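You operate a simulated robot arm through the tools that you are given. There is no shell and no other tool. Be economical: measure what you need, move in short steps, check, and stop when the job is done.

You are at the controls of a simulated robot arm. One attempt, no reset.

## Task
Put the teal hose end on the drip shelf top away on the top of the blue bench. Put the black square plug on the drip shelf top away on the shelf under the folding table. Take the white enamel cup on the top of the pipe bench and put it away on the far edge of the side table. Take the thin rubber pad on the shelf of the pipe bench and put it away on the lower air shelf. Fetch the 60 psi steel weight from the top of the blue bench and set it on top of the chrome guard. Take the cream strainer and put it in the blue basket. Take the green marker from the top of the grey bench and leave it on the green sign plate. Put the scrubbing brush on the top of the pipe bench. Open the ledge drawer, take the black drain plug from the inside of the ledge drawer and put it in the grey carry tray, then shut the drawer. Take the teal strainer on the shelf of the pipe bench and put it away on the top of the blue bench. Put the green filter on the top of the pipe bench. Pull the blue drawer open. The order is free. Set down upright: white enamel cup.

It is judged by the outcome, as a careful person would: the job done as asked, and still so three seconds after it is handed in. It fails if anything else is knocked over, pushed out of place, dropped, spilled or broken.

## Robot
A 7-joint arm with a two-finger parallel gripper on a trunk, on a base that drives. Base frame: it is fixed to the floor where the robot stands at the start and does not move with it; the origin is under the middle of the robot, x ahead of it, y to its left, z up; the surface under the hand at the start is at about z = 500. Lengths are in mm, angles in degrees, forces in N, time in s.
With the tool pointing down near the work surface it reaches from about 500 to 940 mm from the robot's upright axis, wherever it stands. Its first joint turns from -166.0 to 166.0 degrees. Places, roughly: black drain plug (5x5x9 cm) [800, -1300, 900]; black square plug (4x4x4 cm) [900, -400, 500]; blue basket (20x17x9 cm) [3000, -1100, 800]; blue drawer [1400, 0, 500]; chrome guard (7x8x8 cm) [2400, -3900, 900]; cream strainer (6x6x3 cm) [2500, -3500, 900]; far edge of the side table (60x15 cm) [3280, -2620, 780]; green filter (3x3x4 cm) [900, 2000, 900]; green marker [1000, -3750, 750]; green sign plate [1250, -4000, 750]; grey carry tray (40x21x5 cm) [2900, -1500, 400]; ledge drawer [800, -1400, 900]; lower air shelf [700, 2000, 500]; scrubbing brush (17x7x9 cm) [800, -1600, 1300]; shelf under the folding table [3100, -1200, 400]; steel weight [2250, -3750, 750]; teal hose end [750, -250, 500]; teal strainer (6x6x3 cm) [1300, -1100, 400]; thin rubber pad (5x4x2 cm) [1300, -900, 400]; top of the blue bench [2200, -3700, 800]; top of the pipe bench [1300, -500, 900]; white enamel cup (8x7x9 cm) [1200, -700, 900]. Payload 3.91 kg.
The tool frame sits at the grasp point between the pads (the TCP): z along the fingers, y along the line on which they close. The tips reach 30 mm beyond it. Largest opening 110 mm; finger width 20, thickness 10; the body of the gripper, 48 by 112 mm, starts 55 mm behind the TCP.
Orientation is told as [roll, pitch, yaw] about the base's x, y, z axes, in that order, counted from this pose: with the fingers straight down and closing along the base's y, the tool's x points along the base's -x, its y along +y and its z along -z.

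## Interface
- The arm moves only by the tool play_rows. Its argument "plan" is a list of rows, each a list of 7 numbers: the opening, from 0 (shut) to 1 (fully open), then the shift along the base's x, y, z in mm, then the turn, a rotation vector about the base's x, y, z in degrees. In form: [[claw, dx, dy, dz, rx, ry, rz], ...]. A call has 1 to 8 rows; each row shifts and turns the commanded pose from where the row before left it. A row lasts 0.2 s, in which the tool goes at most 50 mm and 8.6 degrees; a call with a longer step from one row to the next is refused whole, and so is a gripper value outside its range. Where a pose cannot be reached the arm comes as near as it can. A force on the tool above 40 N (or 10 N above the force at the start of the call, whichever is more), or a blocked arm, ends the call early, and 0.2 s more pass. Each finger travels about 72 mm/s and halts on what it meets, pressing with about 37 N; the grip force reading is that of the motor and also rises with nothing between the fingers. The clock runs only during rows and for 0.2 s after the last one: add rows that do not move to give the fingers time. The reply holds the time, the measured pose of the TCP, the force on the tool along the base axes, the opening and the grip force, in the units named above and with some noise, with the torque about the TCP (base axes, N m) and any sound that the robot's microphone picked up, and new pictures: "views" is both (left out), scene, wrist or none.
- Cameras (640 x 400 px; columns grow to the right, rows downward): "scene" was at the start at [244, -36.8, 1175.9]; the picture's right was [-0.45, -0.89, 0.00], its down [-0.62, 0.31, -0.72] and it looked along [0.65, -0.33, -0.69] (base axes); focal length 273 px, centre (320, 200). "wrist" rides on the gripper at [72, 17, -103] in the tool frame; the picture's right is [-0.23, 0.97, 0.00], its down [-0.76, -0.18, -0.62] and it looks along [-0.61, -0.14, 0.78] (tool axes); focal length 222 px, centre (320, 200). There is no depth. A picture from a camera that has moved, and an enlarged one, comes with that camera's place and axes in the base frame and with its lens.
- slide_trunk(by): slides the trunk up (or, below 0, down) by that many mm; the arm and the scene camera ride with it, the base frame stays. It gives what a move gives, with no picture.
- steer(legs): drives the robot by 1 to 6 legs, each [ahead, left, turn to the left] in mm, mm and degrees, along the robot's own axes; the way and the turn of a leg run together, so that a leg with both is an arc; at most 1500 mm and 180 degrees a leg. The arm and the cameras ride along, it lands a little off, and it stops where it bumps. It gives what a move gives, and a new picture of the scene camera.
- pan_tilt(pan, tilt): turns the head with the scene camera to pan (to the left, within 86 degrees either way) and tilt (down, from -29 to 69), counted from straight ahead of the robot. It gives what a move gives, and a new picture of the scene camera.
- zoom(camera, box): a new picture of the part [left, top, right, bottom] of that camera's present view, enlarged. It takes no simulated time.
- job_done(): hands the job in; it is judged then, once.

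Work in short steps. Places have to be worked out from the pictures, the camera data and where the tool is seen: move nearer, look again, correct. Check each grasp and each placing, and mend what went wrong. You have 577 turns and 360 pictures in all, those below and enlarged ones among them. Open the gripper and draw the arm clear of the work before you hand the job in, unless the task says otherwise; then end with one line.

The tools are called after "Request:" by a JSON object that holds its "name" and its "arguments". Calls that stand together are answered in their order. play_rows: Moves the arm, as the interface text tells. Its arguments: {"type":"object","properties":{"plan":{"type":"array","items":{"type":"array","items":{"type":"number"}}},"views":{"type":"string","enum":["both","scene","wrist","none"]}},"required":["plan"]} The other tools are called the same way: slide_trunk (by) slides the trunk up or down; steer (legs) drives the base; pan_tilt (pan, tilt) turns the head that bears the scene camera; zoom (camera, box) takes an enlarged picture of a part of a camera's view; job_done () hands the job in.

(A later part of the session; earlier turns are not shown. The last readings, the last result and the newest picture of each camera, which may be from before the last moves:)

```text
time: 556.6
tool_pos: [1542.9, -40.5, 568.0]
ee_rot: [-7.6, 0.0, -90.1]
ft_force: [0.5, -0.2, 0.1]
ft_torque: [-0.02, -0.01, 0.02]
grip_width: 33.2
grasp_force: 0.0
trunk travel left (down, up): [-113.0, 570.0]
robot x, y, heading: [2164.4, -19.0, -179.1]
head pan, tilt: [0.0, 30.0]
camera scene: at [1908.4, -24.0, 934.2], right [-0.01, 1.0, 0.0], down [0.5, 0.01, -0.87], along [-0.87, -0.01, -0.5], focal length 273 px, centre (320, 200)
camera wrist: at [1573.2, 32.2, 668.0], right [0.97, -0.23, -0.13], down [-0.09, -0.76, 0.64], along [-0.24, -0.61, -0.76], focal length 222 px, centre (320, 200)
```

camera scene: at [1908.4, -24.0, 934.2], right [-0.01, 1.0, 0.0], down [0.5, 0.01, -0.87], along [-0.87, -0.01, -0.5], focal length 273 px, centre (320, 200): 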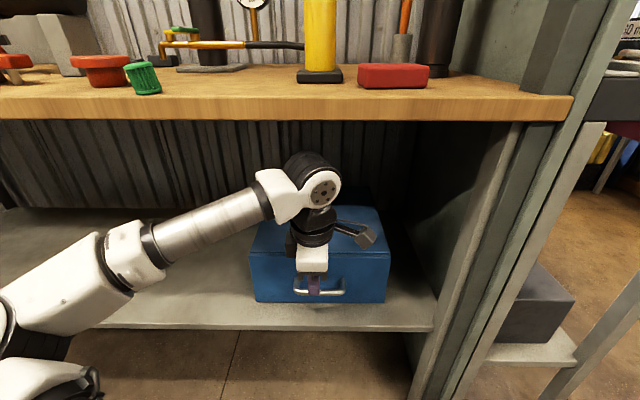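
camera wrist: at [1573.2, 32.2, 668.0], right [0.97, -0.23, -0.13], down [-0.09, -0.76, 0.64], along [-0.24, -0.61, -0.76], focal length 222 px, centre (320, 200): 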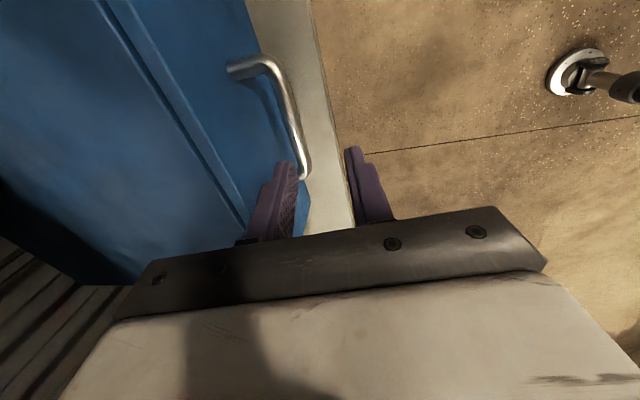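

Bar refined to about (1506, -28, 478), gap ≈35 mm. Leaning a bit more, aligning above, then descending over the bar.

Request:
{"name": "play_rows", "arguments": {"plan": [[0.32, -18, 5, 0, 0, 6, 0], [0.32, -19, 5, 0, 0, 0, 0], [0.32, 0, 0, -25, 0, 0, 0], [0.32, 0, 0, 0, 0, 0, 0]], "views": "both"}}

Request:
{"name": "zoom", "arguments": {"camera": "scene", "box": [240, 200, 400, 310]}}

```text
time: 557.6
tool_pos: [1505.5, -29.9, 543.5]
ee_rot: [-13.7, 0.0, -90.2]
ft_force: [13.0, 1.1, 12.6]
ft_torque: [0.02, 0.11, -0.02]
grip_width: 30.8
grasp_force: 0.1
trunk travel left (down, up): [-113.0, 570.0]
robot x, y, heading: [2162.8, -19.3, -179.6]
head pan, tilt: [0.0, 30.0]
camera scene: at [1909.3, -23.9, 934.6], right [-0.01, 1.0, 0.0], down [0.5, 0.01, -0.87], along [-0.87, -0.01, -0.5], focal length 273 px, centre (320, 200)
camera wrist: at [1547.0, 42.5, 640.7], right [0.95, -0.23, -0.23], down [-0.03, -0.76, 0.65], along [-0.32, -0.61, -0.73], focal length 222 px, centre (320, 200)
```

scene: 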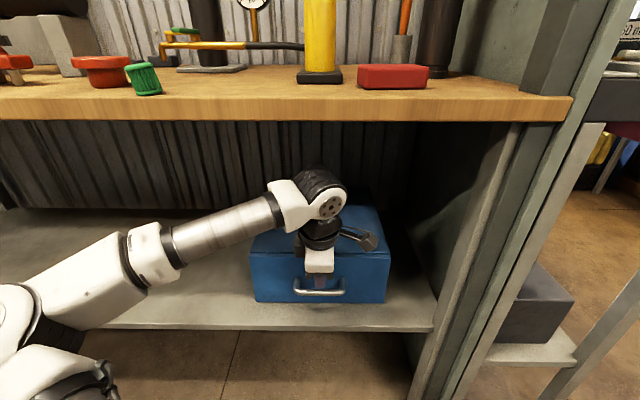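
wrist: 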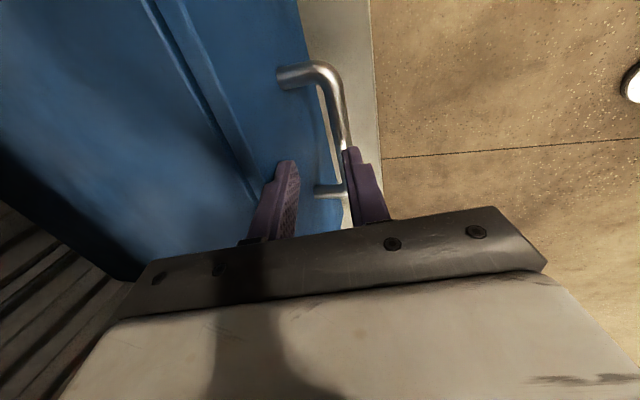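

```text
3.64 times, centred on (320, 255) of scene
camera zoom: at [1909.3, -23.9, 934.6], right [-0.01, 1.0, 0.0], down [0.5, 0.01, -0.87], along [-0.87, -0.01, -0.5], focal length 993 px, centre (320, 0)
```

zoom: 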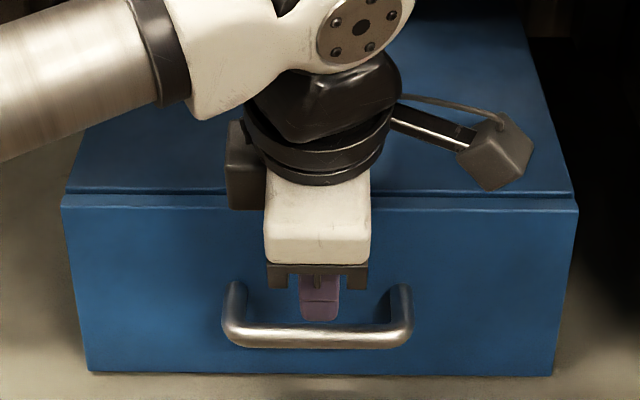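

The box-side finger touches the drawer's front edge; the bar is ~8–10 mm further out (x≈1513). Shift out and retry.

Request:
{"name": "play_rows", "arguments": {"plan": [[0.32, 5, 0, 8, 0, 0, 0], [0.32, 5, 0, 0, 0, 0, 0], [0.32, 0, 0, -15, 0, 0, 0], [0.32, 0, 0, -10, 0, 0, 0], [0.32, 0, 0, 0, 0, 0, 0]], "views": "both"}}

```text
time: 558.8
tool_pos: [1515.2, -30.6, 525.8]
ee_rot: [-13.5, 0.0, -90.1]
ft_force: [-0.1, 1.3, 0.0]
ft_torque: [0.02, 0.02, 0.01]
grip_width: 35.5
grasp_force: 0.0
trunk travel left (down, up): [-113.0, 570.0]
robot x, y, heading: [2169.8, -22.1, -179.4]
head pan, tilt: [0.0, 30.0]
camera scene: at [1908.3, -24.0, 934.2], right [-0.01, 1.0, 0.0], down [0.5, 0.01, -0.87], along [-0.87, -0.01, -0.5], focal length 273 px, centre (320, 200)
camera wrist: at [1555.4, 41.8, 621.6], right [0.95, -0.23, -0.23], down [-0.03, -0.76, 0.65], along [-0.32, -0.61, -0.73], focal length 222 px, centre (320, 200)
```

scene: 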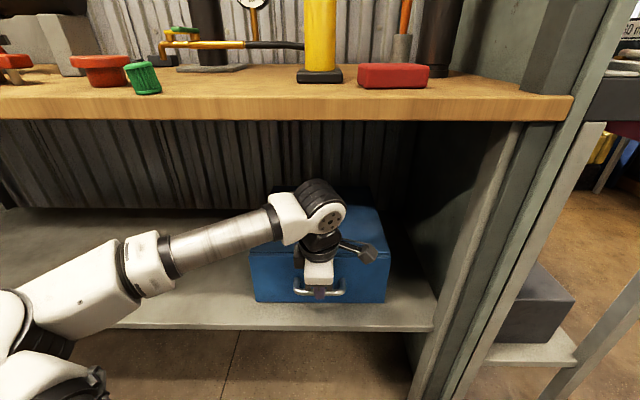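
wrist: 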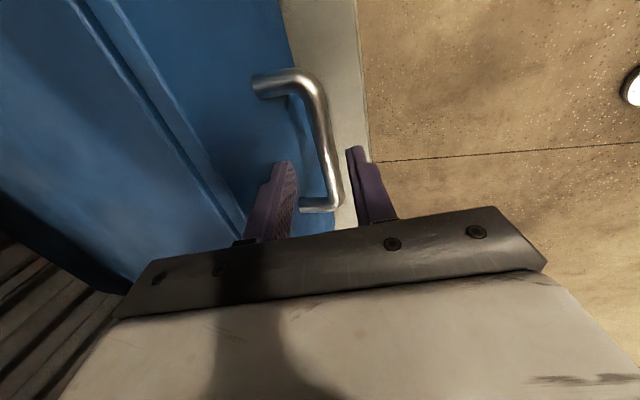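

Bar is centred for the descent. Going down over it and closing.

Request:
{"name": "play_rows", "arguments": {"plan": [[0.32, 0, 0, -15, 0, 0, 0], [0.32, 0, 0, -15, 0, 0, 0], [0.32, 0, 0, -10, 0, 0, 0], [0.32, 0, 0, 0, 0, 0, 0]], "views": "wrist"}}

```text
time: 559.8
tool_pos: [1515.9, -30.2, 484.6]
ee_rot: [-13.6, 0.0, -90.1]
ft_force: [-0.1, 0.4, 0.6]
ft_torque: [0.0, 0.0, 0.01]
grip_width: 35.1
grasp_force: 0.1
trunk travel left (down, up): [-113.0, 570.0]
robot x, y, heading: [2170.2, -20.7, -179.2]
head pan, tilt: [0.0, 30.0]
camera wrist: at [1556.0, 41.7, 580.8], right [0.95, -0.23, -0.23], down [-0.03, -0.76, 0.65], along [-0.32, -0.61, -0.73], focal length 222 px, centre (320, 200)
```

wrist: 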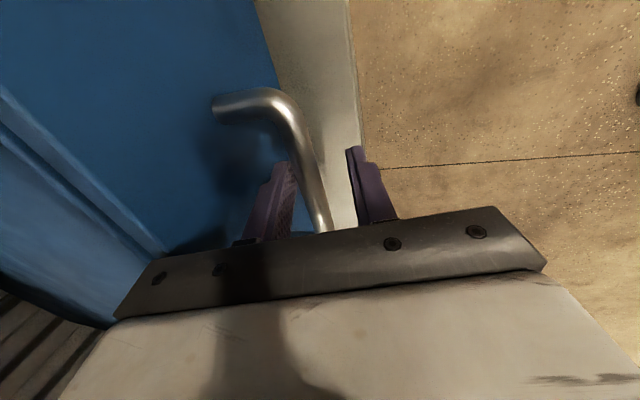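

Bar is between the fingers with no contact forces. Close and pull by backing up.

Request:
{"name": "play_rows", "arguments": {"plan": [[0.2, 0, 0, -4, 0, 0, 0], [0, 0, 0, 0, 0, 0, 0], [0, 0, 0, 0, 0, 0, 0]], "views": "none"}}

Request:
{"name": "steer", "arguments": {"legs": [[-60, 0, 0]]}}

```text
time: 560.6
tool_pos: [1514.5, -31.8, 481.7]
ee_rot: [-13.7, -0.1, -89.8]
ft_force: [0.7, 1.0, 5.9]
ft_torque: [0.07, 0.16, 0.78]
grip_width: 13.7
grasp_force: 45.1
trunk travel left (down, up): [-113.0, 570.0]
robot x, y, heading: [2172.4, -20.2, -179.1]
head pan, tilt: [0.0, 30.0]
```

```text
time: 561.6
tool_pos: [1575.3, -31.2, 481.0]
ee_rot: [-13.7, -0.1, -90.0]
ft_force: [0.8, -17.2, 8.5]
ft_torque: [1.58, 0.43, 0.49]
grip_width: 13.6
grasp_force: 45.4
trunk travel left (down, up): [-113.0, 570.0]
robot x, y, heading: [2227.7, -18.9, -178.8]
head pan, tilt: [0.0, 30.0]
camera scene: at [1968.2, -23.4, 934.4], right [-0.01, 1.0, 0.0], down [0.5, 0.01, -0.87], along [-0.87, -0.01, -0.5], focal length 273 px, centre (320, 200)
```

scene: 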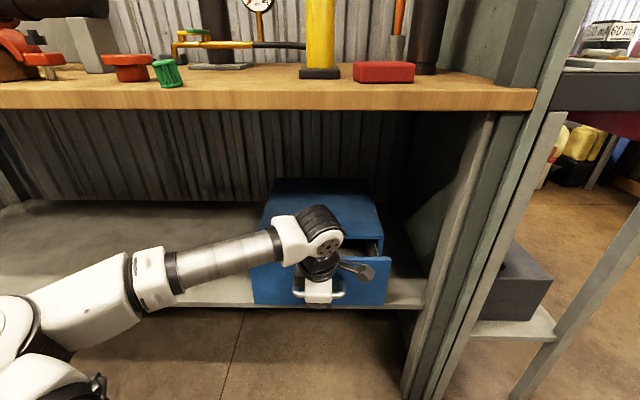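

The drawer is opening. Pull another 110 mm.

Request:
{"name": "steer", "arguments": {"legs": [[-60, 0, 0]]}}

Request:
{"name": "steer", "arguments": {"legs": [[-50, 0, 0]]}}

```text
time: 562.5
tool_pos: [1634.5, -31.6, 480.9]
ee_rot: [-13.7, -0.2, -89.8]
ft_force: [0.8, -18.1, 5.4]
ft_torque: [1.69, 0.57, 0.46]
grip_width: 13.5
grasp_force: 45.1
trunk travel left (down, up): [-113.0, 570.0]
robot x, y, heading: [2286.6, -18.1, -179.1]
head pan, tilt: [0.0, 30.0]
camera scene: at [2028.3, -22.7, 934.4], right [-0.01, 1.0, 0.0], down [0.5, 0.01, -0.87], along [-0.87, -0.01, -0.5], focal length 273 px, centre (320, 200)
```

scene: 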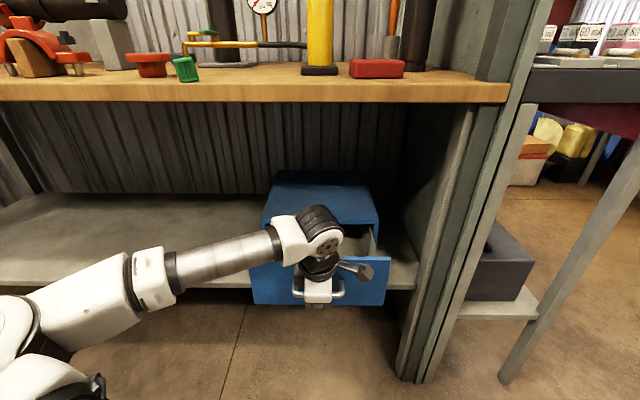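

```text
time: 563.5
tool_pos: [1684.2, -30.2, 481.5]
ee_rot: [-13.7, -0.3, -89.6]
ft_force: [0.2, -12.3, 3.3]
ft_torque: [1.65, 0.7, 0.31]
grip_width: 13.5
grasp_force: 44.6
trunk travel left (down, up): [-113.0, 570.0]
robot x, y, heading: [2337.4, -19.4, -179.3]
head pan, tilt: [0.0, 30.0]
camera scene: at [2078.7, -22.0, 934.3], right [-0.01, 1.0, 0.0], down [0.5, 0.01, -0.87], along [-0.87, -0.01, -0.5], focal length 273 px, centre (320, 200)
```

scene: 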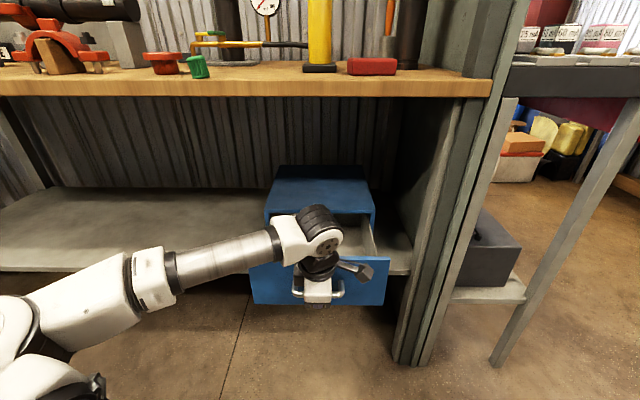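

Opened ~170 mm. One more gentle pull to see if it reaches its stop.

Request:
{"name": "steer", "arguments": {"legs": [[-40, 0, 0]]}}

```text
time: 564.4
tool_pos: [1708.7, -31.8, 480.9]
ee_rot: [-14.3, -0.1, -89.4]
ft_force: [-0.2, 0.1, -1.0]
ft_torque: [0.15, -0.01, 0.13]
grip_width: 13.6
grasp_force: 44.4
trunk travel left (down, up): [-113.0, 570.0]
robot x, y, heading: [2367.6, -17.4, -179.1]
head pan, tilt: [0.0, 30.0]
stopped in leg 1: the force on the tool passed its limit at 64 N (the readings are from after the stop); the commanded pose is now the measured one
camera scene: at [2106.1, -21.6, 934.2], right [-0.01, 1.0, 0.0], down [0.5, 0.01, -0.87], along [-0.87, -0.01, -0.5], focal length 273 px, centre (320, 200)
```

scene: 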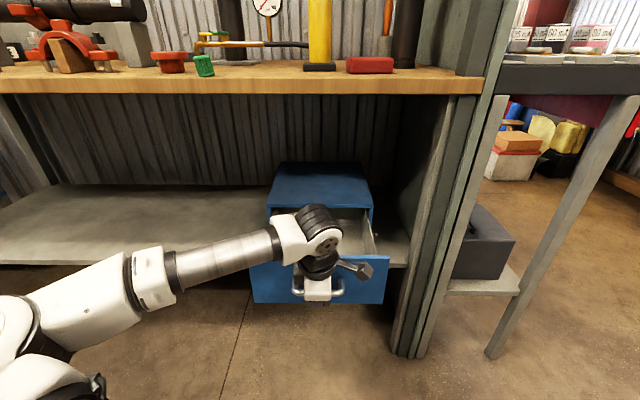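

Drawer fully open (hit its stop). Release and lift straight up.

Request:
{"name": "play_rows", "arguments": {"plan": [[0.32, 0, 0, 0, 0, 0, 0], [0.32, 0, 0, 0, 0, 0, 0], [0.32, 0, 0, 30, 0, 0, 0], [0.32, 0, 0, 40, 0, 0, 0], [0.32, 0, 0, 40, 0, -8, 0], [0.32, 0, 0, 0, 0, -6, 0]], "views": "wrist"}}

```text
time: 565.8
tool_pos: [1707.1, -29.3, 592.3]
ee_rot: [-0.3, -0.2, -89.5]
ft_force: [0.1, 0.2, 0.8]
ft_torque: [0.0, 0.01, -0.01]
grip_width: 35.4
grasp_force: 0.0
trunk travel left (down, up): [-113.0, 570.0]
robot x, y, heading: [2363.9, -16.8, -179.5]
head pan, tilt: [0.0, 30.0]
camera wrist: at [1724.5, 43.4, 695.2], right [0.98, -0.22, 0.0], down [-0.17, -0.76, 0.63], along [-0.14, -0.61, -0.78], focal length 222 px, centre (320, 200)
```

wrist: 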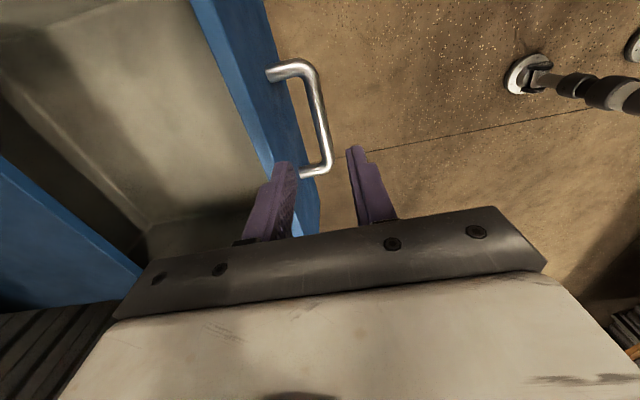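

Drawer is open. Now restore the tool orientation and raise, then go check on the blue beaker I bumped.

Request:
{"name": "play_rows", "arguments": {"plan": [[0.6, 20, 0, 10, 0, 0, -8.3], [0.6, 20, 0, 10, 0, 0, -8.3], [0.6, 0, 0, 0, 0, 0, -8.3], [0.6, 0, 0, 0, 0, 0, -8.3], [0.6, 0, 0, 0, 0, 0, -8.3], [0.6, 0, 0, 0, 0, 0, -8.3], [0.6, 0, 0, 0, 0, 0, -8.3], [0.6, 0, 0, 0, 0, 0, -8.3]], "views": "none"}}

Request:
{"name": "play_rows", "arguments": {"plan": [[1, 0, 0, 0, 0, 0, -8.3], [1, 0, 0, 0, 0, 0, -8.3], [1, 0, 0, 0, 0, 0, -7]], "views": "none"}}

Request:
{"name": "slide_trunk", "arguments": {"by": 400}}

```text
time: 567.6
tool_pos: [1748.5, -30.2, 612.3]
ee_rot: [-0.3, -0.2, -156.0]
ft_force: [-0.7, 0.2, 0.6]
ft_torque: [-0.02, -0.01, -0.03]
grip_width: 66.0
grasp_force: 0.0
trunk travel left (down, up): [-113.0, 570.0]
robot x, y, heading: [2368.4, -17.9, -179.3]
head pan, tilt: [0.0, 30.0]
```

```text
time: 568.4
tool_pos: [1748.4, -31.4, 612.6]
ee_rot: [-0.4, -0.2, -179.6]
ft_force: [-0.1, -0.3, 0.5]
ft_torque: [-0.03, 0.04, 0.01]
grip_width: 110.1
grasp_force: 0.1
trunk travel left (down, up): [-113.0, 570.0]
robot x, y, heading: [2367.8, -21.3, -179.3]
head pan, tilt: [0.0, 30.0]
```

```text
time: 572.2
tool_pos: [1748.5, -31.7, 1013.3]
ee_rot: [-0.3, -0.2, -179.5]
ft_force: [0.2, -0.2, 0.8]
ft_torque: [-0.02, 0.02, -0.01]
grip_width: 110.2
grasp_force: 0.1
trunk travel left (down, up): [-513.0, 170.0]
robot x, y, heading: [2371.3, -18.3, -179.4]
head pan, tilt: [0.0, 30.0]
```

Request:
{"name": "slide_trunk", "arguments": {"by": 100}}

Request:
{"name": "steer", "arguments": {"legs": [[0, 0, -90], [1050, 0, 0], [0, 250, 0]]}}

Request:
{"name": "play_rows", "arguments": {"plan": [[1, 0, 30, 0, 0, 0, 0]], "views": "wrist"}}

```text
time: 573.5
tool_pos: [1749.0, -30.3, 1111.1]
ee_rot: [-0.3, -0.2, -179.4]
ft_force: [-0.1, 0.2, 0.8]
ft_torque: [0.03, -0.01, -0.02]
grip_width: 109.9
grasp_force: 0.0
trunk travel left (down, up): [-613.0, 70.0]
robot x, y, heading: [2366.5, -16.2, -179.1]
head pan, tilt: [0.0, 30.0]
```

```text
time: 585.1
tool_pos: [2159.9, 1656.2, 1112.0]
ee_rot: [-0.4, -0.1, 88.2]
ft_force: [0.1, 0.4, -0.6]
ft_torque: [-0.01, -0.04, 0.02]
grip_width: 110.1
grasp_force: 0.1
trunk travel left (down, up): [-613.0, 70.0]
robot x, y, heading: [2142.7, 1039.1, 88.1]
head pan, tilt: [0.0, 30.0]
camera scene: at [2152.3, 1298.7, 1434.2], right [1.0, -0.03, 0.0], down [-0.01, -0.5, -0.87], along [0.03, 0.87, -0.5], focal length 273 px, centre (320, 200)
```

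scene: 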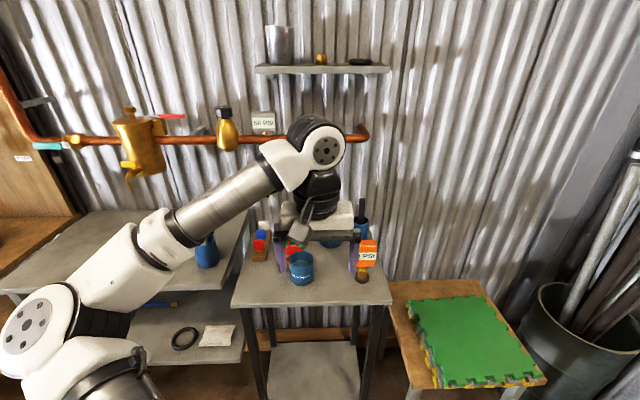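

```text
time: 585.5
tool_pos: [2157.3, 1687.5, 1111.5]
ee_rot: [-0.4, -0.1, 88.0]
ft_force: [0.0, 0.4, -0.3]
ft_torque: [-0.02, -0.02, -0.01]
grip_width: 110.0
grasp_force: 0.1
trunk travel left (down, up): [-613.0, 70.0]
robot x, y, heading: [2145.3, 1041.5, 88.1]
head pan, tilt: [0.0, 30.0]
camera wrist: at [2137.8, 1615.6, 1215.6], right [-0.97, 0.26, -0.01], down [0.2, 0.75, 0.63], along [0.17, 0.6, -0.78], focal length 222 px, centre (320, 200)
```

wrist: 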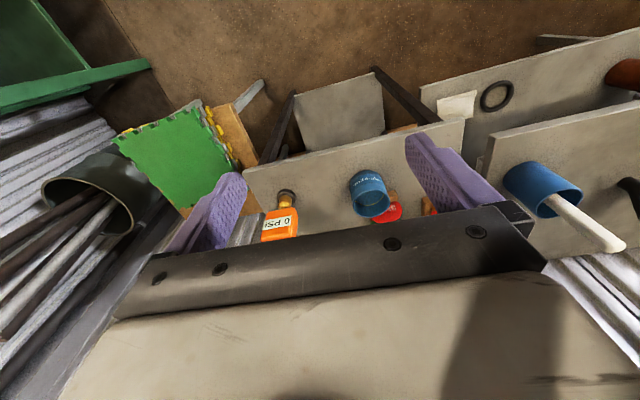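

Request:
{"name": "zoom", "arguments": {"camera": "wrist", "box": [240, 130, 480, 260]}}

Request:
{"name": "zoom", "arguments": {"camera": "scene", "box": [220, 190, 400, 310]}}

```text
2.67 times, centred on (360, 195) of wrist
camera zoom: at [2137.8, 1615.6, 1215.6], right [-0.97, 0.26, -0.01], down [0.2, 0.75, 0.63], along [0.17, 0.6, -0.78], focal length 592 px, centre (213, 213)
```

zoom: 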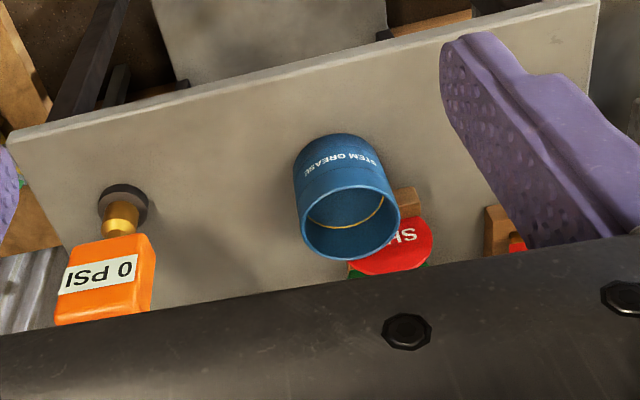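

```text
3.33 times, centred on (310, 250) of scene
camera zoom: at [2152.7, 1299.3, 1434.0], right [1.0, -0.03, 0.0], down [-0.01, -0.5, -0.87], along [0.03, 0.87, -0.5], focal length 911 px, centre (353, 33)
```

zoom: 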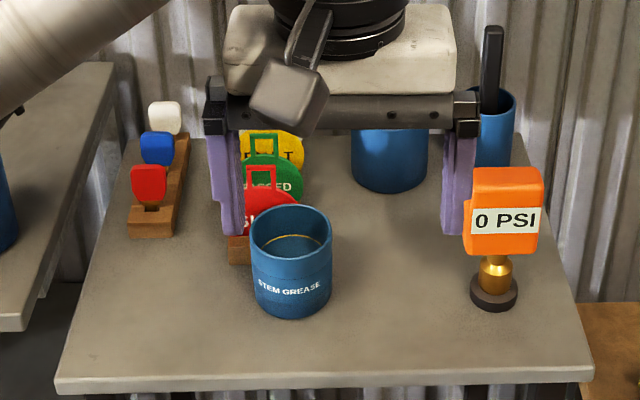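

The tub ("STEM GREASE") stands upright and in line with its neighbours; it moved little, so I leave it. Now head west to the drains bay.

Request:
{"name": "steer", "arguments": {"legs": [[0, 0, 92], [1150, 0, 0]]}}

Request:
{"name": "pan_tilt", "arguments": {"pan": 35, "tilt": 25}}

```text
time: 595.4
tool_pos: [344.6, 994.3, 1112.5]
ee_rot: [-0.2, -0.1, -179.4]
ft_force: [0.2, -0.7, -0.4]
ft_torque: [0.02, -0.02, -0.03]
grip_width: 110.0
grasp_force: 0.1
trunk travel left (down, up): [-613.0, 70.0]
robot x, y, heading: [991.4, 1010.7, -178.9]
head pan, tilt: [0.0, 30.0]
camera scene: at [733.1, 1008.0, 1434.1], right [-0.02, 1.0, 0.0], down [0.5, 0.01, -0.87], along [-0.87, -0.01, -0.5], focal length 273 px, centre (320, 200)
```

scene: 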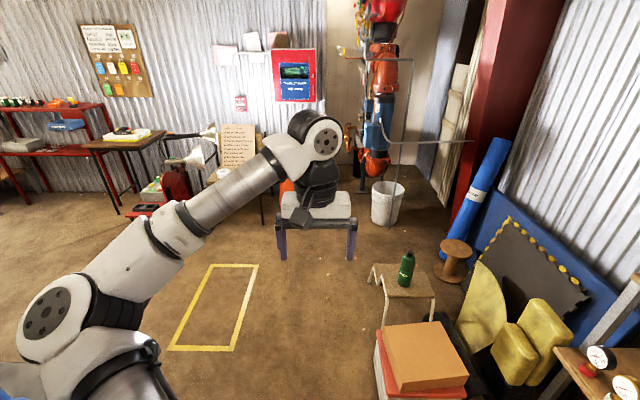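

```text
time: 596.4
tool_pos: [345.1, 994.5, 1113.8]
ee_rot: [-0.4, -0.1, -179.3]
ft_force: [0.4, -0.9, 0.0]
ft_torque: [0.0, -0.01, -0.01]
grip_width: 110.0
grasp_force: 0.0
trunk travel left (down, up): [-613.0, 70.0]
robot x, y, heading: [989.9, 1012.9, -179.1]
head pan, tilt: [35.0, 25.0]
camera scene: at [749.1, 955.5, 1442.2], right [-0.59, 0.81, 0.0], down [0.34, 0.25, -0.91], along [-0.73, -0.53, -0.42], focal length 273 px, centre (320, 200)
```

scene: 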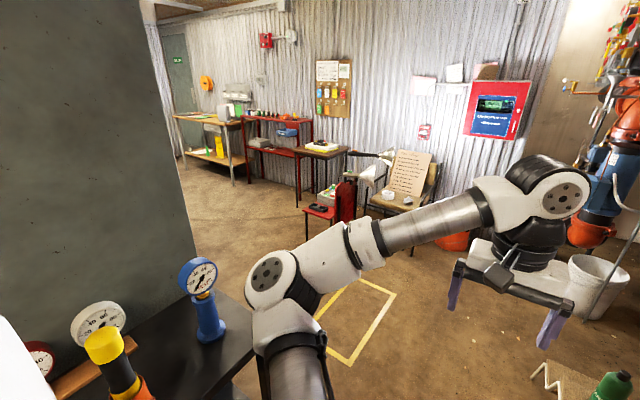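

The corridor is open at x≈-50. Driving around to the drip shelf for the black square plug.

Request:
{"name": "steer", "arguments": {"legs": [[1040, 0, 0], [0, 0, 90], [1310, 0, 0], [0, 0, 90]]}}

Request:
{"name": "pan_tilt", "arguments": {"pan": 0, "tilt": 40}}

```text
time: 600.1
tool_pos: [-263.1, 982.3, 1113.2]
ee_rot: [-0.4, -0.3, -179.3]
ft_force: [0.2, 0.7, 0.2]
ft_torque: [-0.02, 0.01, -0.02]
grip_width: 109.9
grasp_force: 0.0
trunk travel left (down, up): [-613.0, 70.0]
robot x, y, heading: [386.7, 995.0, -178.9]
head pan, tilt: [35.0, 25.0]
stopped in leg 1: the robot was blocked; the commanded pose is now the measured one
camera scene: at [140.9, 941.7, 1441.9], right [-0.59, 0.81, 0.0], down [0.34, 0.25, -0.91], along [-0.73, -0.53, -0.42], focal length 273 px, centre (320, 200)
```

scene: 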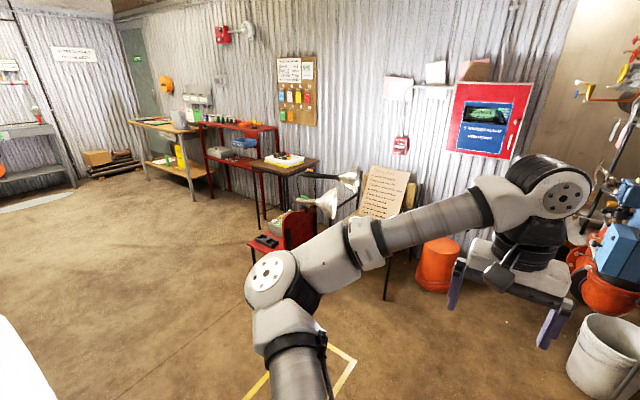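

```text
time: 601.1
tool_pos: [-262.6, 982.0, 1114.1]
ee_rot: [-0.4, -0.3, -179.3]
ft_force: [-0.4, 0.0, 0.3]
ft_torque: [0.04, -0.01, 0.0]
grip_width: 110.0
grasp_force: 0.1
trunk travel left (down, up): [-613.0, 70.0]
robot x, y, heading: [384.8, 996.0, -179.2]
head pan, tilt: [0.0, 40.0]
camera scene: at [131.6, 994.4, 1418.9], right [-0.02, 1.0, 0.0], down [0.64, 0.01, -0.77], along [-0.77, -0.01, -0.64], focal length 273 px, centre (320, 200)
```

scene: 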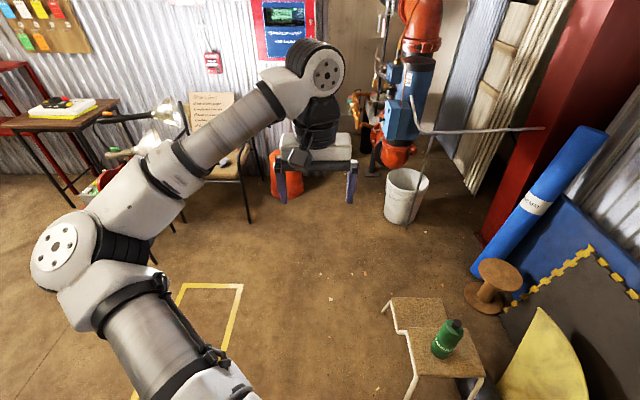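

Blocked — probably a crate on my right. Looking there.

Request:
{"name": "pan_tilt", "arguments": {"pan": -60, "tilt": 35}}

Request:
{"name": "pan_tilt", "arguments": {"pan": 60, "tilt": 35}}

```text
time: 602.4
tool_pos: [-261.3, 982.0, 1113.9]
ee_rot: [-0.3, -0.2, -179.3]
ft_force: [-0.9, -0.6, 0.1]
ft_torque: [0.01, 0.0, 0.02]
grip_width: 110.2
grasp_force: 0.1
trunk travel left (down, up): [-613.0, 70.0]
robot x, y, heading: [384.9, 996.8, -178.9]
head pan, tilt: [-60.0, 35.0]
camera scene: at [171.3, 1071.3, 1426.4], right [0.86, 0.51, 0.0], down [0.29, -0.49, -0.82], along [-0.42, 0.7, -0.57], focal length 273 px, centre (320, 200)
```

scene: 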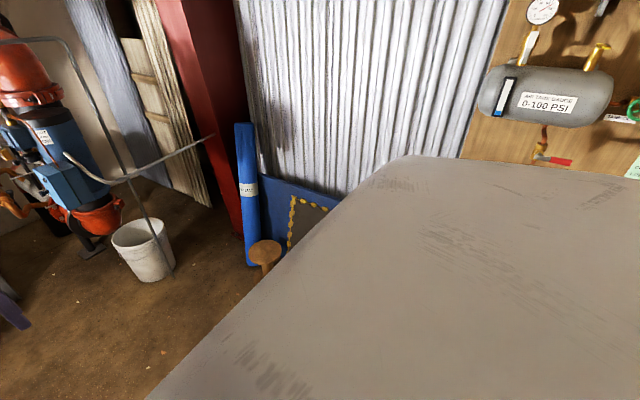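

```text
time: 604.4
tool_pos: [-261.6, 980.6, 1113.0]
ee_rot: [-0.2, -0.3, -179.3]
ft_force: [0.2, 0.3, 0.5]
ft_torque: [0.0, 0.03, 0.0]
grip_width: 109.9
grasp_force: 0.0
trunk travel left (down, up): [-613.0, 70.0]
robot x, y, heading: [386.1, 999.3, -178.9]
head pan, tilt: [60.0, 35.0]
camera scene: at [173.7, 918.9, 1426.4], right [-0.87, 0.49, 0.0], down [0.28, 0.5, -0.82], along [-0.4, -0.72, -0.57], focal length 273 px, centre (320, 200)
```

scene: 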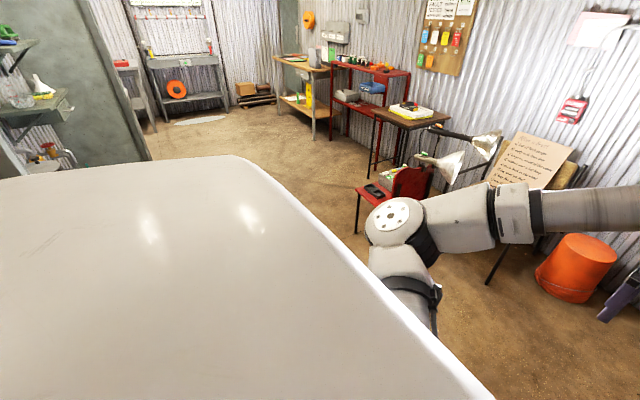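

Request:
{"name": "steer", "arguments": {"legs": [[-450, 0, 0]]}}

Request:
{"name": "pan_tilt", "arguments": {"pan": -25, "tilt": 38}}

```text
time: 607.1
tool_pos: [192.6, 989.9, 1114.9]
ee_rot: [-0.2, -0.3, -179.4]
ft_force: [-0.1, 0.8, -0.1]
ft_torque: [-0.01, 0.01, 0.0]
grip_width: 110.1
grasp_force: 0.0
trunk travel left (down, up): [-613.0, 70.0]
robot x, y, heading: [841.9, 1002.3, -179.3]
head pan, tilt: [60.0, 35.0]
camera scene: at [628.2, 926.0, 1426.5], right [-0.87, 0.49, 0.0], down [0.28, 0.5, -0.82], along [-0.4, -0.71, -0.57], focal length 273 px, centre (320, 200)
```

scene: 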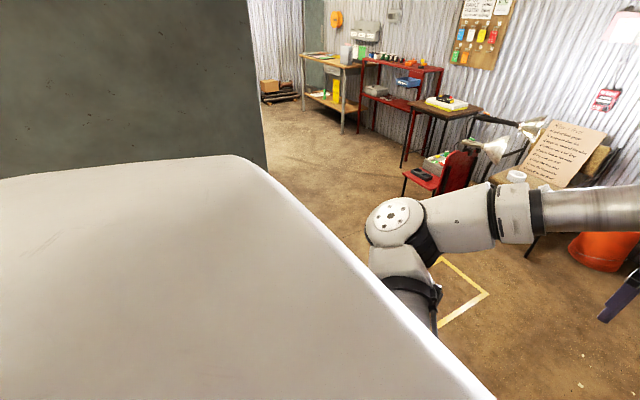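

```text
time: 608.7
tool_pos: [191.4, 990.2, 1113.2]
ee_rot: [-0.3, -0.1, -179.4]
ft_force: [-0.3, -0.7, 0.0]
ft_torque: [-0.06, -0.02, 0.01]
grip_width: 110.0
grasp_force: 0.0
trunk travel left (down, up): [-613.0, 70.0]
robot x, y, heading: [840.5, 1004.8, -179.5]
head pan, tilt: [-25.0, 38.0]
camera scene: at [592.0, 1038.3, 1421.8], right [0.41, 0.91, 0.0], down [0.56, -0.25, -0.79], along [-0.72, 0.32, -0.62], focal length 273 px, centre (320, 200)
```

scene: 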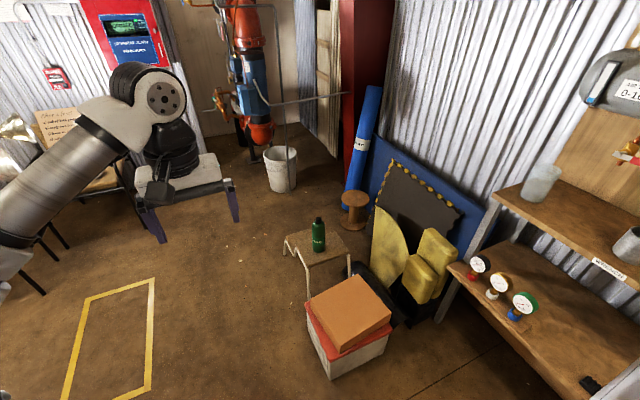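

The crate (corner ≈ (166, 1276)) blocked me; it doesn't appear displaced. I'll pass between it and the table corner on a curved path.

Request:
{"name": "steer", "arguments": {"legs": [[400, 75, 0], [270, 60, 0], [260, 0, 0]]}}

```text
time: 614.2
tool_pos: [-727.5, 838.6, 1112.4]
ee_rot: [-0.3, -0.2, -179.3]
ft_force: [0.1, 0.5, -0.2]
ft_torque: [-0.03, -0.01, 0.02]
grip_width: 110.1
grasp_force: 0.0
trunk travel left (down, up): [-613.0, 70.0]
robot x, y, heading: [-74.0, 852.8, -179.2]
head pan, tilt: [-25.0, 38.0]
camera scene: at [-327.1, 887.6, 1421.6], right [0.41, 0.91, 0.0], down [0.56, -0.25, -0.79], along [-0.72, 0.32, -0.62], focal length 273 px, centre (320, 200)
```

scene: 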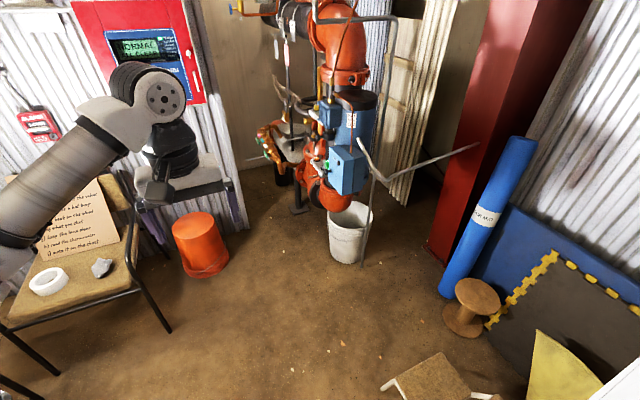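

Request:
{"name": "steer", "arguments": {"legs": [[0, 0, 90], [1150, 0, 0], [0, 0, 90]]}}

Request:
{"name": "pan_tilt", "arguments": {"pan": 0, "tilt": 45}}

```text
time: 628.0
tool_pos: [594.4, -281.7, 1114.6]
ee_rot: [-0.4, -0.4, 1.8]
ft_force: [0.8, -2.0, 0.2]
ft_torque: [0.0, 0.0, 0.02]
grip_width: 110.1
grasp_force: 0.1
trunk travel left (down, up): [-613.0, 70.0]
robot x, y, heading: [-50.2, -309.3, 2.1]
head pan, tilt: [-25.0, 38.0]
camera scene: at [197.4, -337.1, 1421.8], right [-0.39, -0.92, 0.0], down [-0.57, 0.24, -0.79], along [0.72, -0.31, -0.62], focal length 273 px, centre (320, 200)
```

scene: 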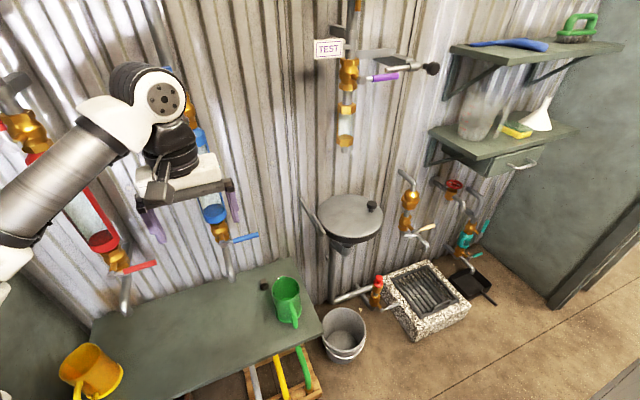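

```text
time: 628.9
tool_pos: [595.3, -281.7, 1113.8]
ee_rot: [-0.3, -0.3, 1.9]
ft_force: [0.1, 0.4, 0.2]
ft_torque: [0.02, -0.02, 0.02]
grip_width: 110.2
grasp_force: 0.0
trunk travel left (down, up): [-613.0, 70.0]
robot x, y, heading: [-54.4, -311.5, 1.5]
head pan, tilt: [0.0, 45.0]
camera scene: at [199.3, -300.7, 1411.6], right [0.03, -1.0, 0.0], down [-0.71, -0.02, -0.71], along [0.71, 0.02, -0.71], focal length 273 px, centre (320, 200)
```

scene: 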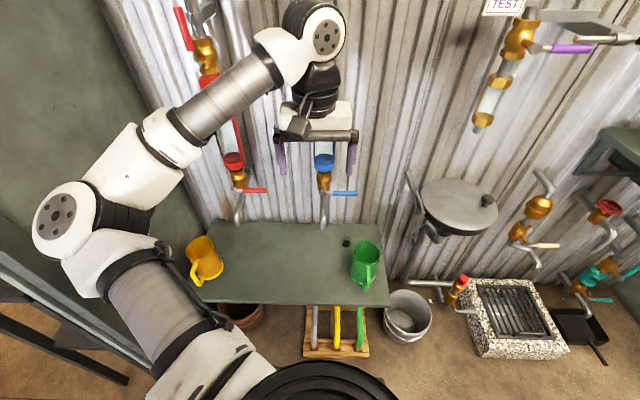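

The plug sits behind the mug and under the blue valve's lever (≈(804, -390, 837)). I'll approach low from the left-front: retract, lower, move to about (165, -45) with heading ≈-27°, then reach in with the tool leaning.

Request:
{"name": "play_rows", "arguments": {"plan": [[1, -40, 0, 0, 0, 0, 0], [1, -40, 0, 0, 0, 0, 0], [1, -40, 0, 0, 0, 0, 0]], "views": "none"}}

Request:
{"name": "slide_trunk", "arguments": {"by": -300}}

Request:
{"name": "steer", "arguments": {"legs": [[0, 260, 0], [0, 0, -28], [180, 0, 0]]}}

Request:
{"name": "pan_tilt", "arguments": {"pan": -15, "tilt": 45}}

```text
time: 629.7
tool_pos: [471.9, -280.4, 1111.2]
ee_rot: [-0.3, -0.3, 1.7]
ft_force: [-0.2, -0.2, -0.7]
ft_torque: [0.02, -0.03, 0.04]
grip_width: 110.3
grasp_force: 0.0
trunk travel left (down, up): [-613.0, 70.0]
robot x, y, heading: [-51.5, -307.9, 1.8]
head pan, tilt: [0.0, 45.0]
```

```text
time: 632.7
tool_pos: [473.8, -280.4, 813.6]
ee_rot: [-0.3, -0.4, 1.8]
ft_force: [-0.1, -0.5, -0.5]
ft_torque: [-0.01, -0.01, -0.03]
grip_width: 109.9
grasp_force: 0.0
trunk travel left (down, up): [-313.0, 370.0]
robot x, y, heading: [-50.4, -311.3, 1.8]
head pan, tilt: [0.0, 45.0]
```

```text
time: 637.8
tool_pos: [578.9, -341.2, 813.6]
ee_rot: [-0.3, -0.4, -25.3]
ft_force: [-0.6, -0.1, 0.6]
ft_torque: [0.03, 0.0, 0.02]
grip_width: 110.1
grasp_force: 0.0
trunk travel left (down, up): [-313.0, 370.0]
robot x, y, heading: [99.9, -124.9, -25.0]
head pan, tilt: [0.0, 45.0]
camera scene: at [325.6, -234.5, 1111.6], right [-0.42, -0.91, 0.0], down [-0.64, 0.3, -0.71], along [0.64, -0.3, -0.71], focal length 273 px, centre (320, 200)
```

scene: 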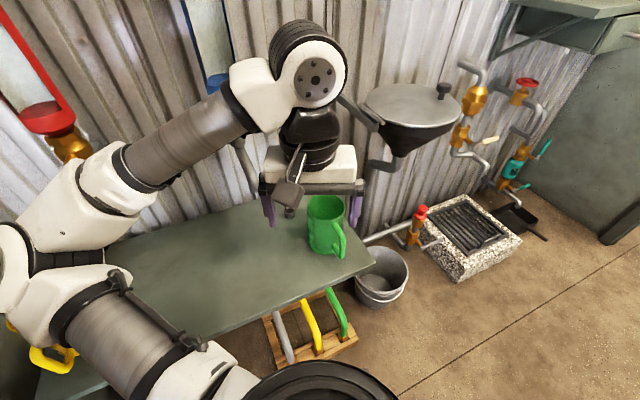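

```text
time: 638.6
tool_pos: [577.7, -341.0, 813.0]
ee_rot: [-0.4, -0.3, -25.3]
ft_force: [-0.5, 0.1, -0.5]
ft_torque: [-0.03, -0.03, -0.04]
grip_width: 109.6
grasp_force: 0.1
trunk travel left (down, up): [-313.0, 370.0]
robot x, y, heading: [98.5, -127.3, -25.0]
head pan, tilt: [-15.0, 45.0]
camera scene: at [314.3, -252.4, 1111.6], right [-0.64, -0.76, 0.0], down [-0.54, 0.46, -0.71], along [0.54, -0.46, -0.71], focal length 273 px, centre (320, 200)
```

scene: 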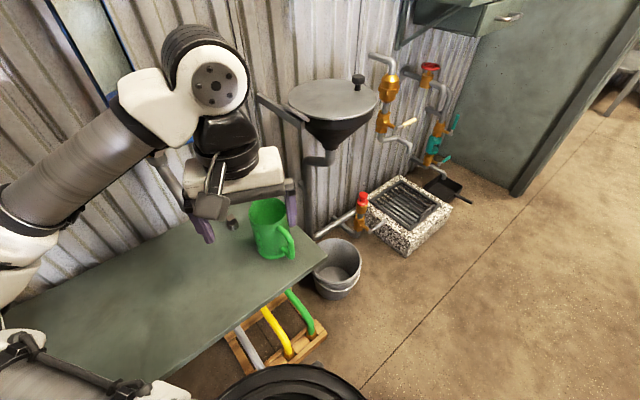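

Now lean the tool 40° forward and move to a low pre-grasp position.

Request:
{"name": "play_rows", "arguments": {"plan": [[0.7, 10, 0, -20, -3.4, -7.2, 0], [0.7, 10, 0, -20, -3.4, -7.2, 0], [0.7, 15, 0, -25, -3.4, -7.2, 0], [0.7, 15, 0, -25, -3.4, -7.2, 0], [0.7, 20, 0, -30, -3.4, -7.2, 0], [0.7, 30, 0, -30, 0, 0, 0], [0.7, 30, 0, -30, 0, 0, 0]], "views": "wrist"}}

```text
time: 640.2
tool_pos: [750.5, -356.4, 663.1]
ee_rot: [-0.6, -42.0, -25.2]
ft_force: [-5.3, 4.5, 25.5]
ft_torque: [-1.06, 0.36, -0.33]
grip_width: 76.2
grasp_force: 0.2
out of reach, approached as far as the arm can: row 4, 5
trunk travel left (down, up): [-313.0, 370.0]
robot x, y, heading: [97.0, -130.8, -25.0]
head pan, tilt: [-15.0, 45.0]
stopped in row 7: the force on the tool passed its limit at 61 N (the readings are from after the stop); the commanded pose is now the measured one
camera wrist: at [647.6, -286.5, 691.4], right [0.57, 0.81, 0.14], down [0.06, -0.22, 0.97], along [0.82, -0.55, -0.17], focal length 222 px, centre (320, 200)
```

wrist: 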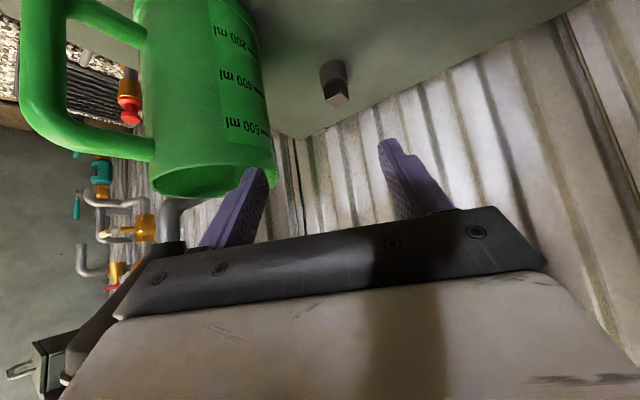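

A finger touched the mug's rim. Raise immediately and check the mug.

Request:
{"name": "play_rows", "arguments": {"plan": [[0.7, 0, 0, 35, 0, 0, 0], [0.7, -20, 15, 20, 0, 0, 0]], "views": "both"}}

```text
time: 640.8
tool_pos: [730.1, -341.8, 713.7]
ee_rot: [-0.5, -41.2, -25.3]
ft_force: [-3.9, -1.5, 2.1]
ft_torque: [0.06, -0.06, 0.13]
grip_width: 75.6
grasp_force: 0.0
trunk travel left (down, up): [-313.0, 370.0]
robot x, y, heading: [100.1, -129.1, -25.5]
head pan, tilt: [-15.0, 45.0]
camera scene: at [314.1, -252.6, 1111.4], right [-0.64, -0.76, 0.0], down [-0.54, 0.46, -0.71], along [0.54, -0.46, -0.71], focal length 273 px, centre (320, 200)
camera wrist: at [626.7, -272.8, 743.4], right [0.58, 0.81, 0.14], down [0.07, -0.22, 0.97], along [0.81, -0.55, -0.19], focal length 222 px, centre (320, 200)
```

scene: 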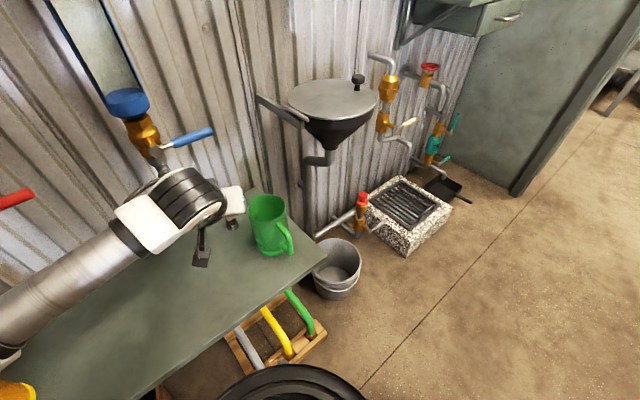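
wrist: 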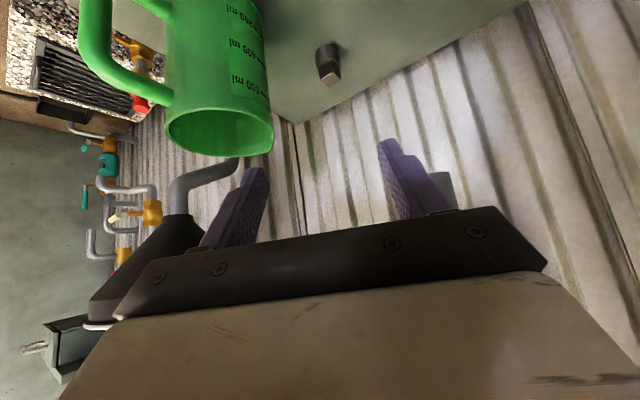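

Mug undisturbed. I'll yaw the tool to about -40° azimuth so it comes in clear of the mug, staying high first.

Request:
{"name": "play_rows", "arguments": {"plan": [[0.65, 8, 14, 5, 0, 0, -7.5], [0.65, 8, 14, 5, 0, 0, -7.5], [0.65, 10, 8, 0, 0, 0, 0], [0.65, 0, 0, 0, 0, 0, 0]], "views": "both"}}

```text
time: 641.3
tool_pos: [729.9, -333.6, 717.0]
ee_rot: [-1.4, -40.9, -35.0]
ft_force: [-13.9, -13.5, 1.2]
ft_torque: [0.12, -0.13, 0.05]
grip_width: 62.0
grasp_force: 0.1
trunk travel left (down, up): [-313.0, 370.0]
robot x, y, heading: [99.8, -127.7, -25.5]
head pan, tilt: [-15.0, 45.0]
stopped in row 2: the force on the tool passed its limit at 46 N (the readings are from after the stop); the commanded pose is now the measured one
camera scene: at [312.5, -254.0, 1111.8], right [-0.65, -0.76, 0.0], down [-0.54, 0.46, -0.71], along [0.54, -0.46, -0.71], focal length 273 px, centre (320, 200)
camera wrist: at [641.2, -246.9, 747.3], right [0.71, 0.69, 0.13], down [0.04, -0.23, 0.97], along [0.7, -0.69, -0.19], focal length 222 px, centre (320, 200)
```

scene: 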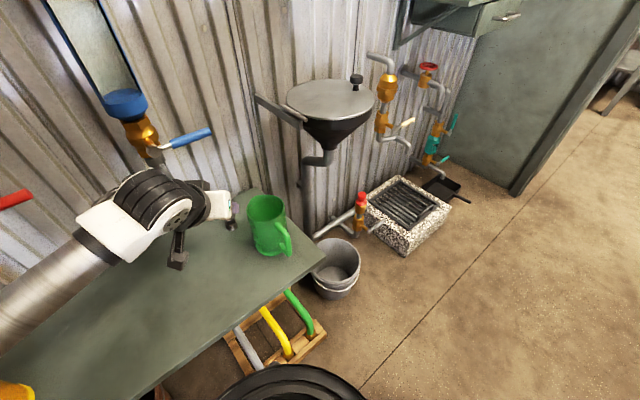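
wrist: 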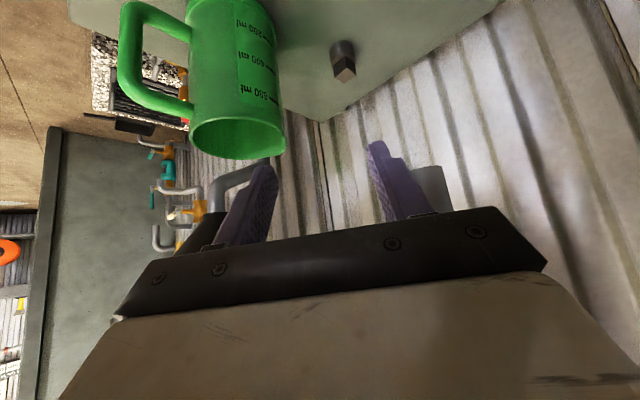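

The right finger touched the drip spout (≈(795, -293), bottom z≈678). I'll retreat, back the robot up, and come in lower with ~55° lean underneath it.

Request:
{"name": "play_rows", "arguments": {"plan": [[0.5, -30, -8, 0, 0, 0, 0], [0.5, -40, 0, 0, 0, 0, 0]], "views": "none"}}

Request:
{"name": "steer", "arguments": {"legs": [[-110, 0, 0]]}}

Request:
{"name": "zoom", "arguments": {"camera": "scene", "box": [60, 50, 340, 280]}}

```text
time: 641.9
tool_pos: [682.4, -337.0, 718.6]
ee_rot: [-1.4, -40.6, -34.5]
ft_force: [0.0, 0.0, -0.6]
ft_torque: [-0.02, 0.02, 0.01]
grip_width: 55.1
grasp_force: 0.1
out of reach, approached as far as the arm can: row 2
trunk travel left (down, up): [-313.0, 370.0]
robot x, y, heading: [97.5, -130.1, -25.1]
head pan, tilt: [-15.0, 45.0]
```

```text
time: 643.1
tool_pos: [583.6, -290.7, 719.0]
ee_rot: [-1.4, -40.7, -34.7]
ft_force: [-0.4, 0.1, -0.9]
ft_torque: [-0.02, 0.03, 0.0]
grip_width: 54.9
grasp_force: 0.0
trunk travel left (down, up): [-313.0, 370.0]
robot x, y, heading: [-5.8, -82.2, -25.1]
head pan, tilt: [-15.0, 45.0]
camera scene: at [214.3, -206.4, 1111.6], right [-0.65, -0.76, 0.0], down [-0.54, 0.46, -0.71], along [0.54, -0.46, -0.71], focal length 273 px, centre (320, 200)
```

scene: 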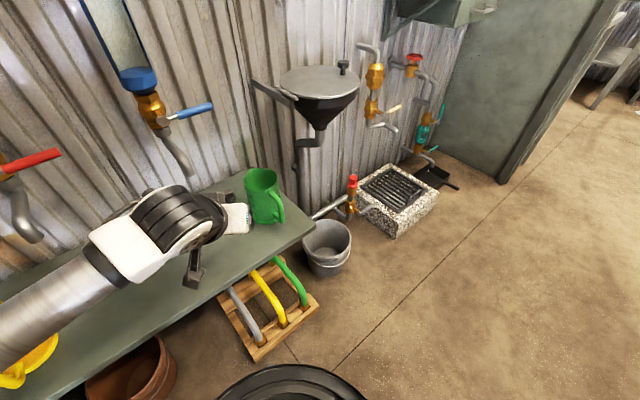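

```text
1.74 times, centred on (200, 165) of scene
camera zoom: at [214.3, -206.4, 1111.6], right [-0.65, -0.76, 0.0], down [-0.54, 0.46, -0.71], along [0.54, -0.46, -0.71], focal length 475 px, centre (529, 261)
```

zoom: 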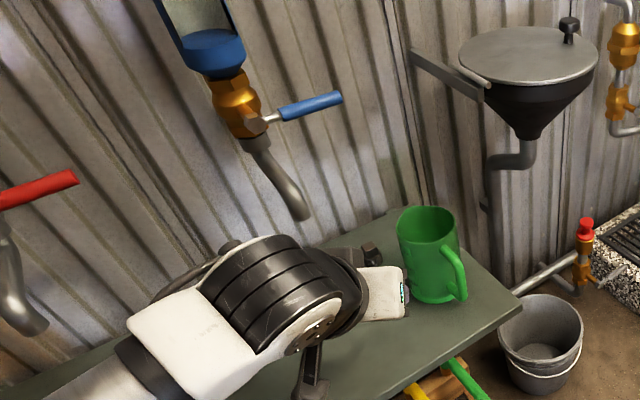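

Everything intact. Now extend with more lean, going lower along the azimuth -34° line.

Request:
{"name": "play_rows", "arguments": {"plan": [[0.5, 30, 3, -30, 0, 0, 0], [0.5, 30, 3, -30, -4, -5.7, 0], [0.5, 20, 3, -35, -4, -5.7, 0], [0.5, 20, 3, -35, 0, 0, 0], [0.5, 0, 0, -25, 0, 0, 0], [0.5, 0, 0, 0, 0, 0, 0]], "views": "wrist"}}

```text
time: 644.5
tool_pos: [683.5, -279.1, 562.4]
ee_rot: [-1.5, -54.6, -34.6]
ft_force: [-0.9, -0.3, -0.6]
ft_torque: [0.01, 0.0, 0.0]
grip_width: 54.9
grasp_force: 0.0
trunk travel left (down, up): [-313.0, 370.0]
robot x, y, heading: [-3.9, -78.1, -25.3]
head pan, tilt: [-15.0, 45.0]
camera wrist: at [591.5, -192.1, 564.3], right [0.68, 0.72, 0.17], down [-0.15, -0.09, 0.98], along [0.72, -0.69, 0.04], focal length 222 px, centre (320, 200)
```

wrist: 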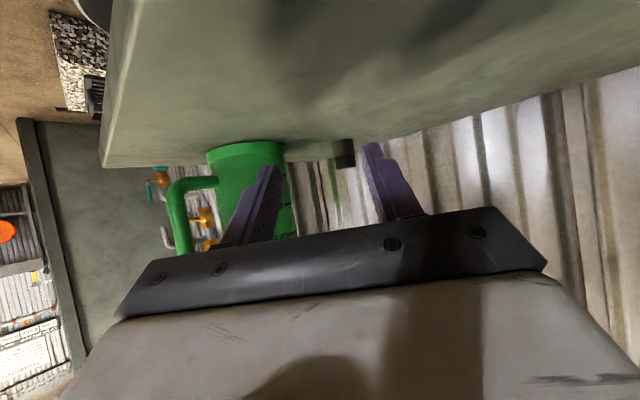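

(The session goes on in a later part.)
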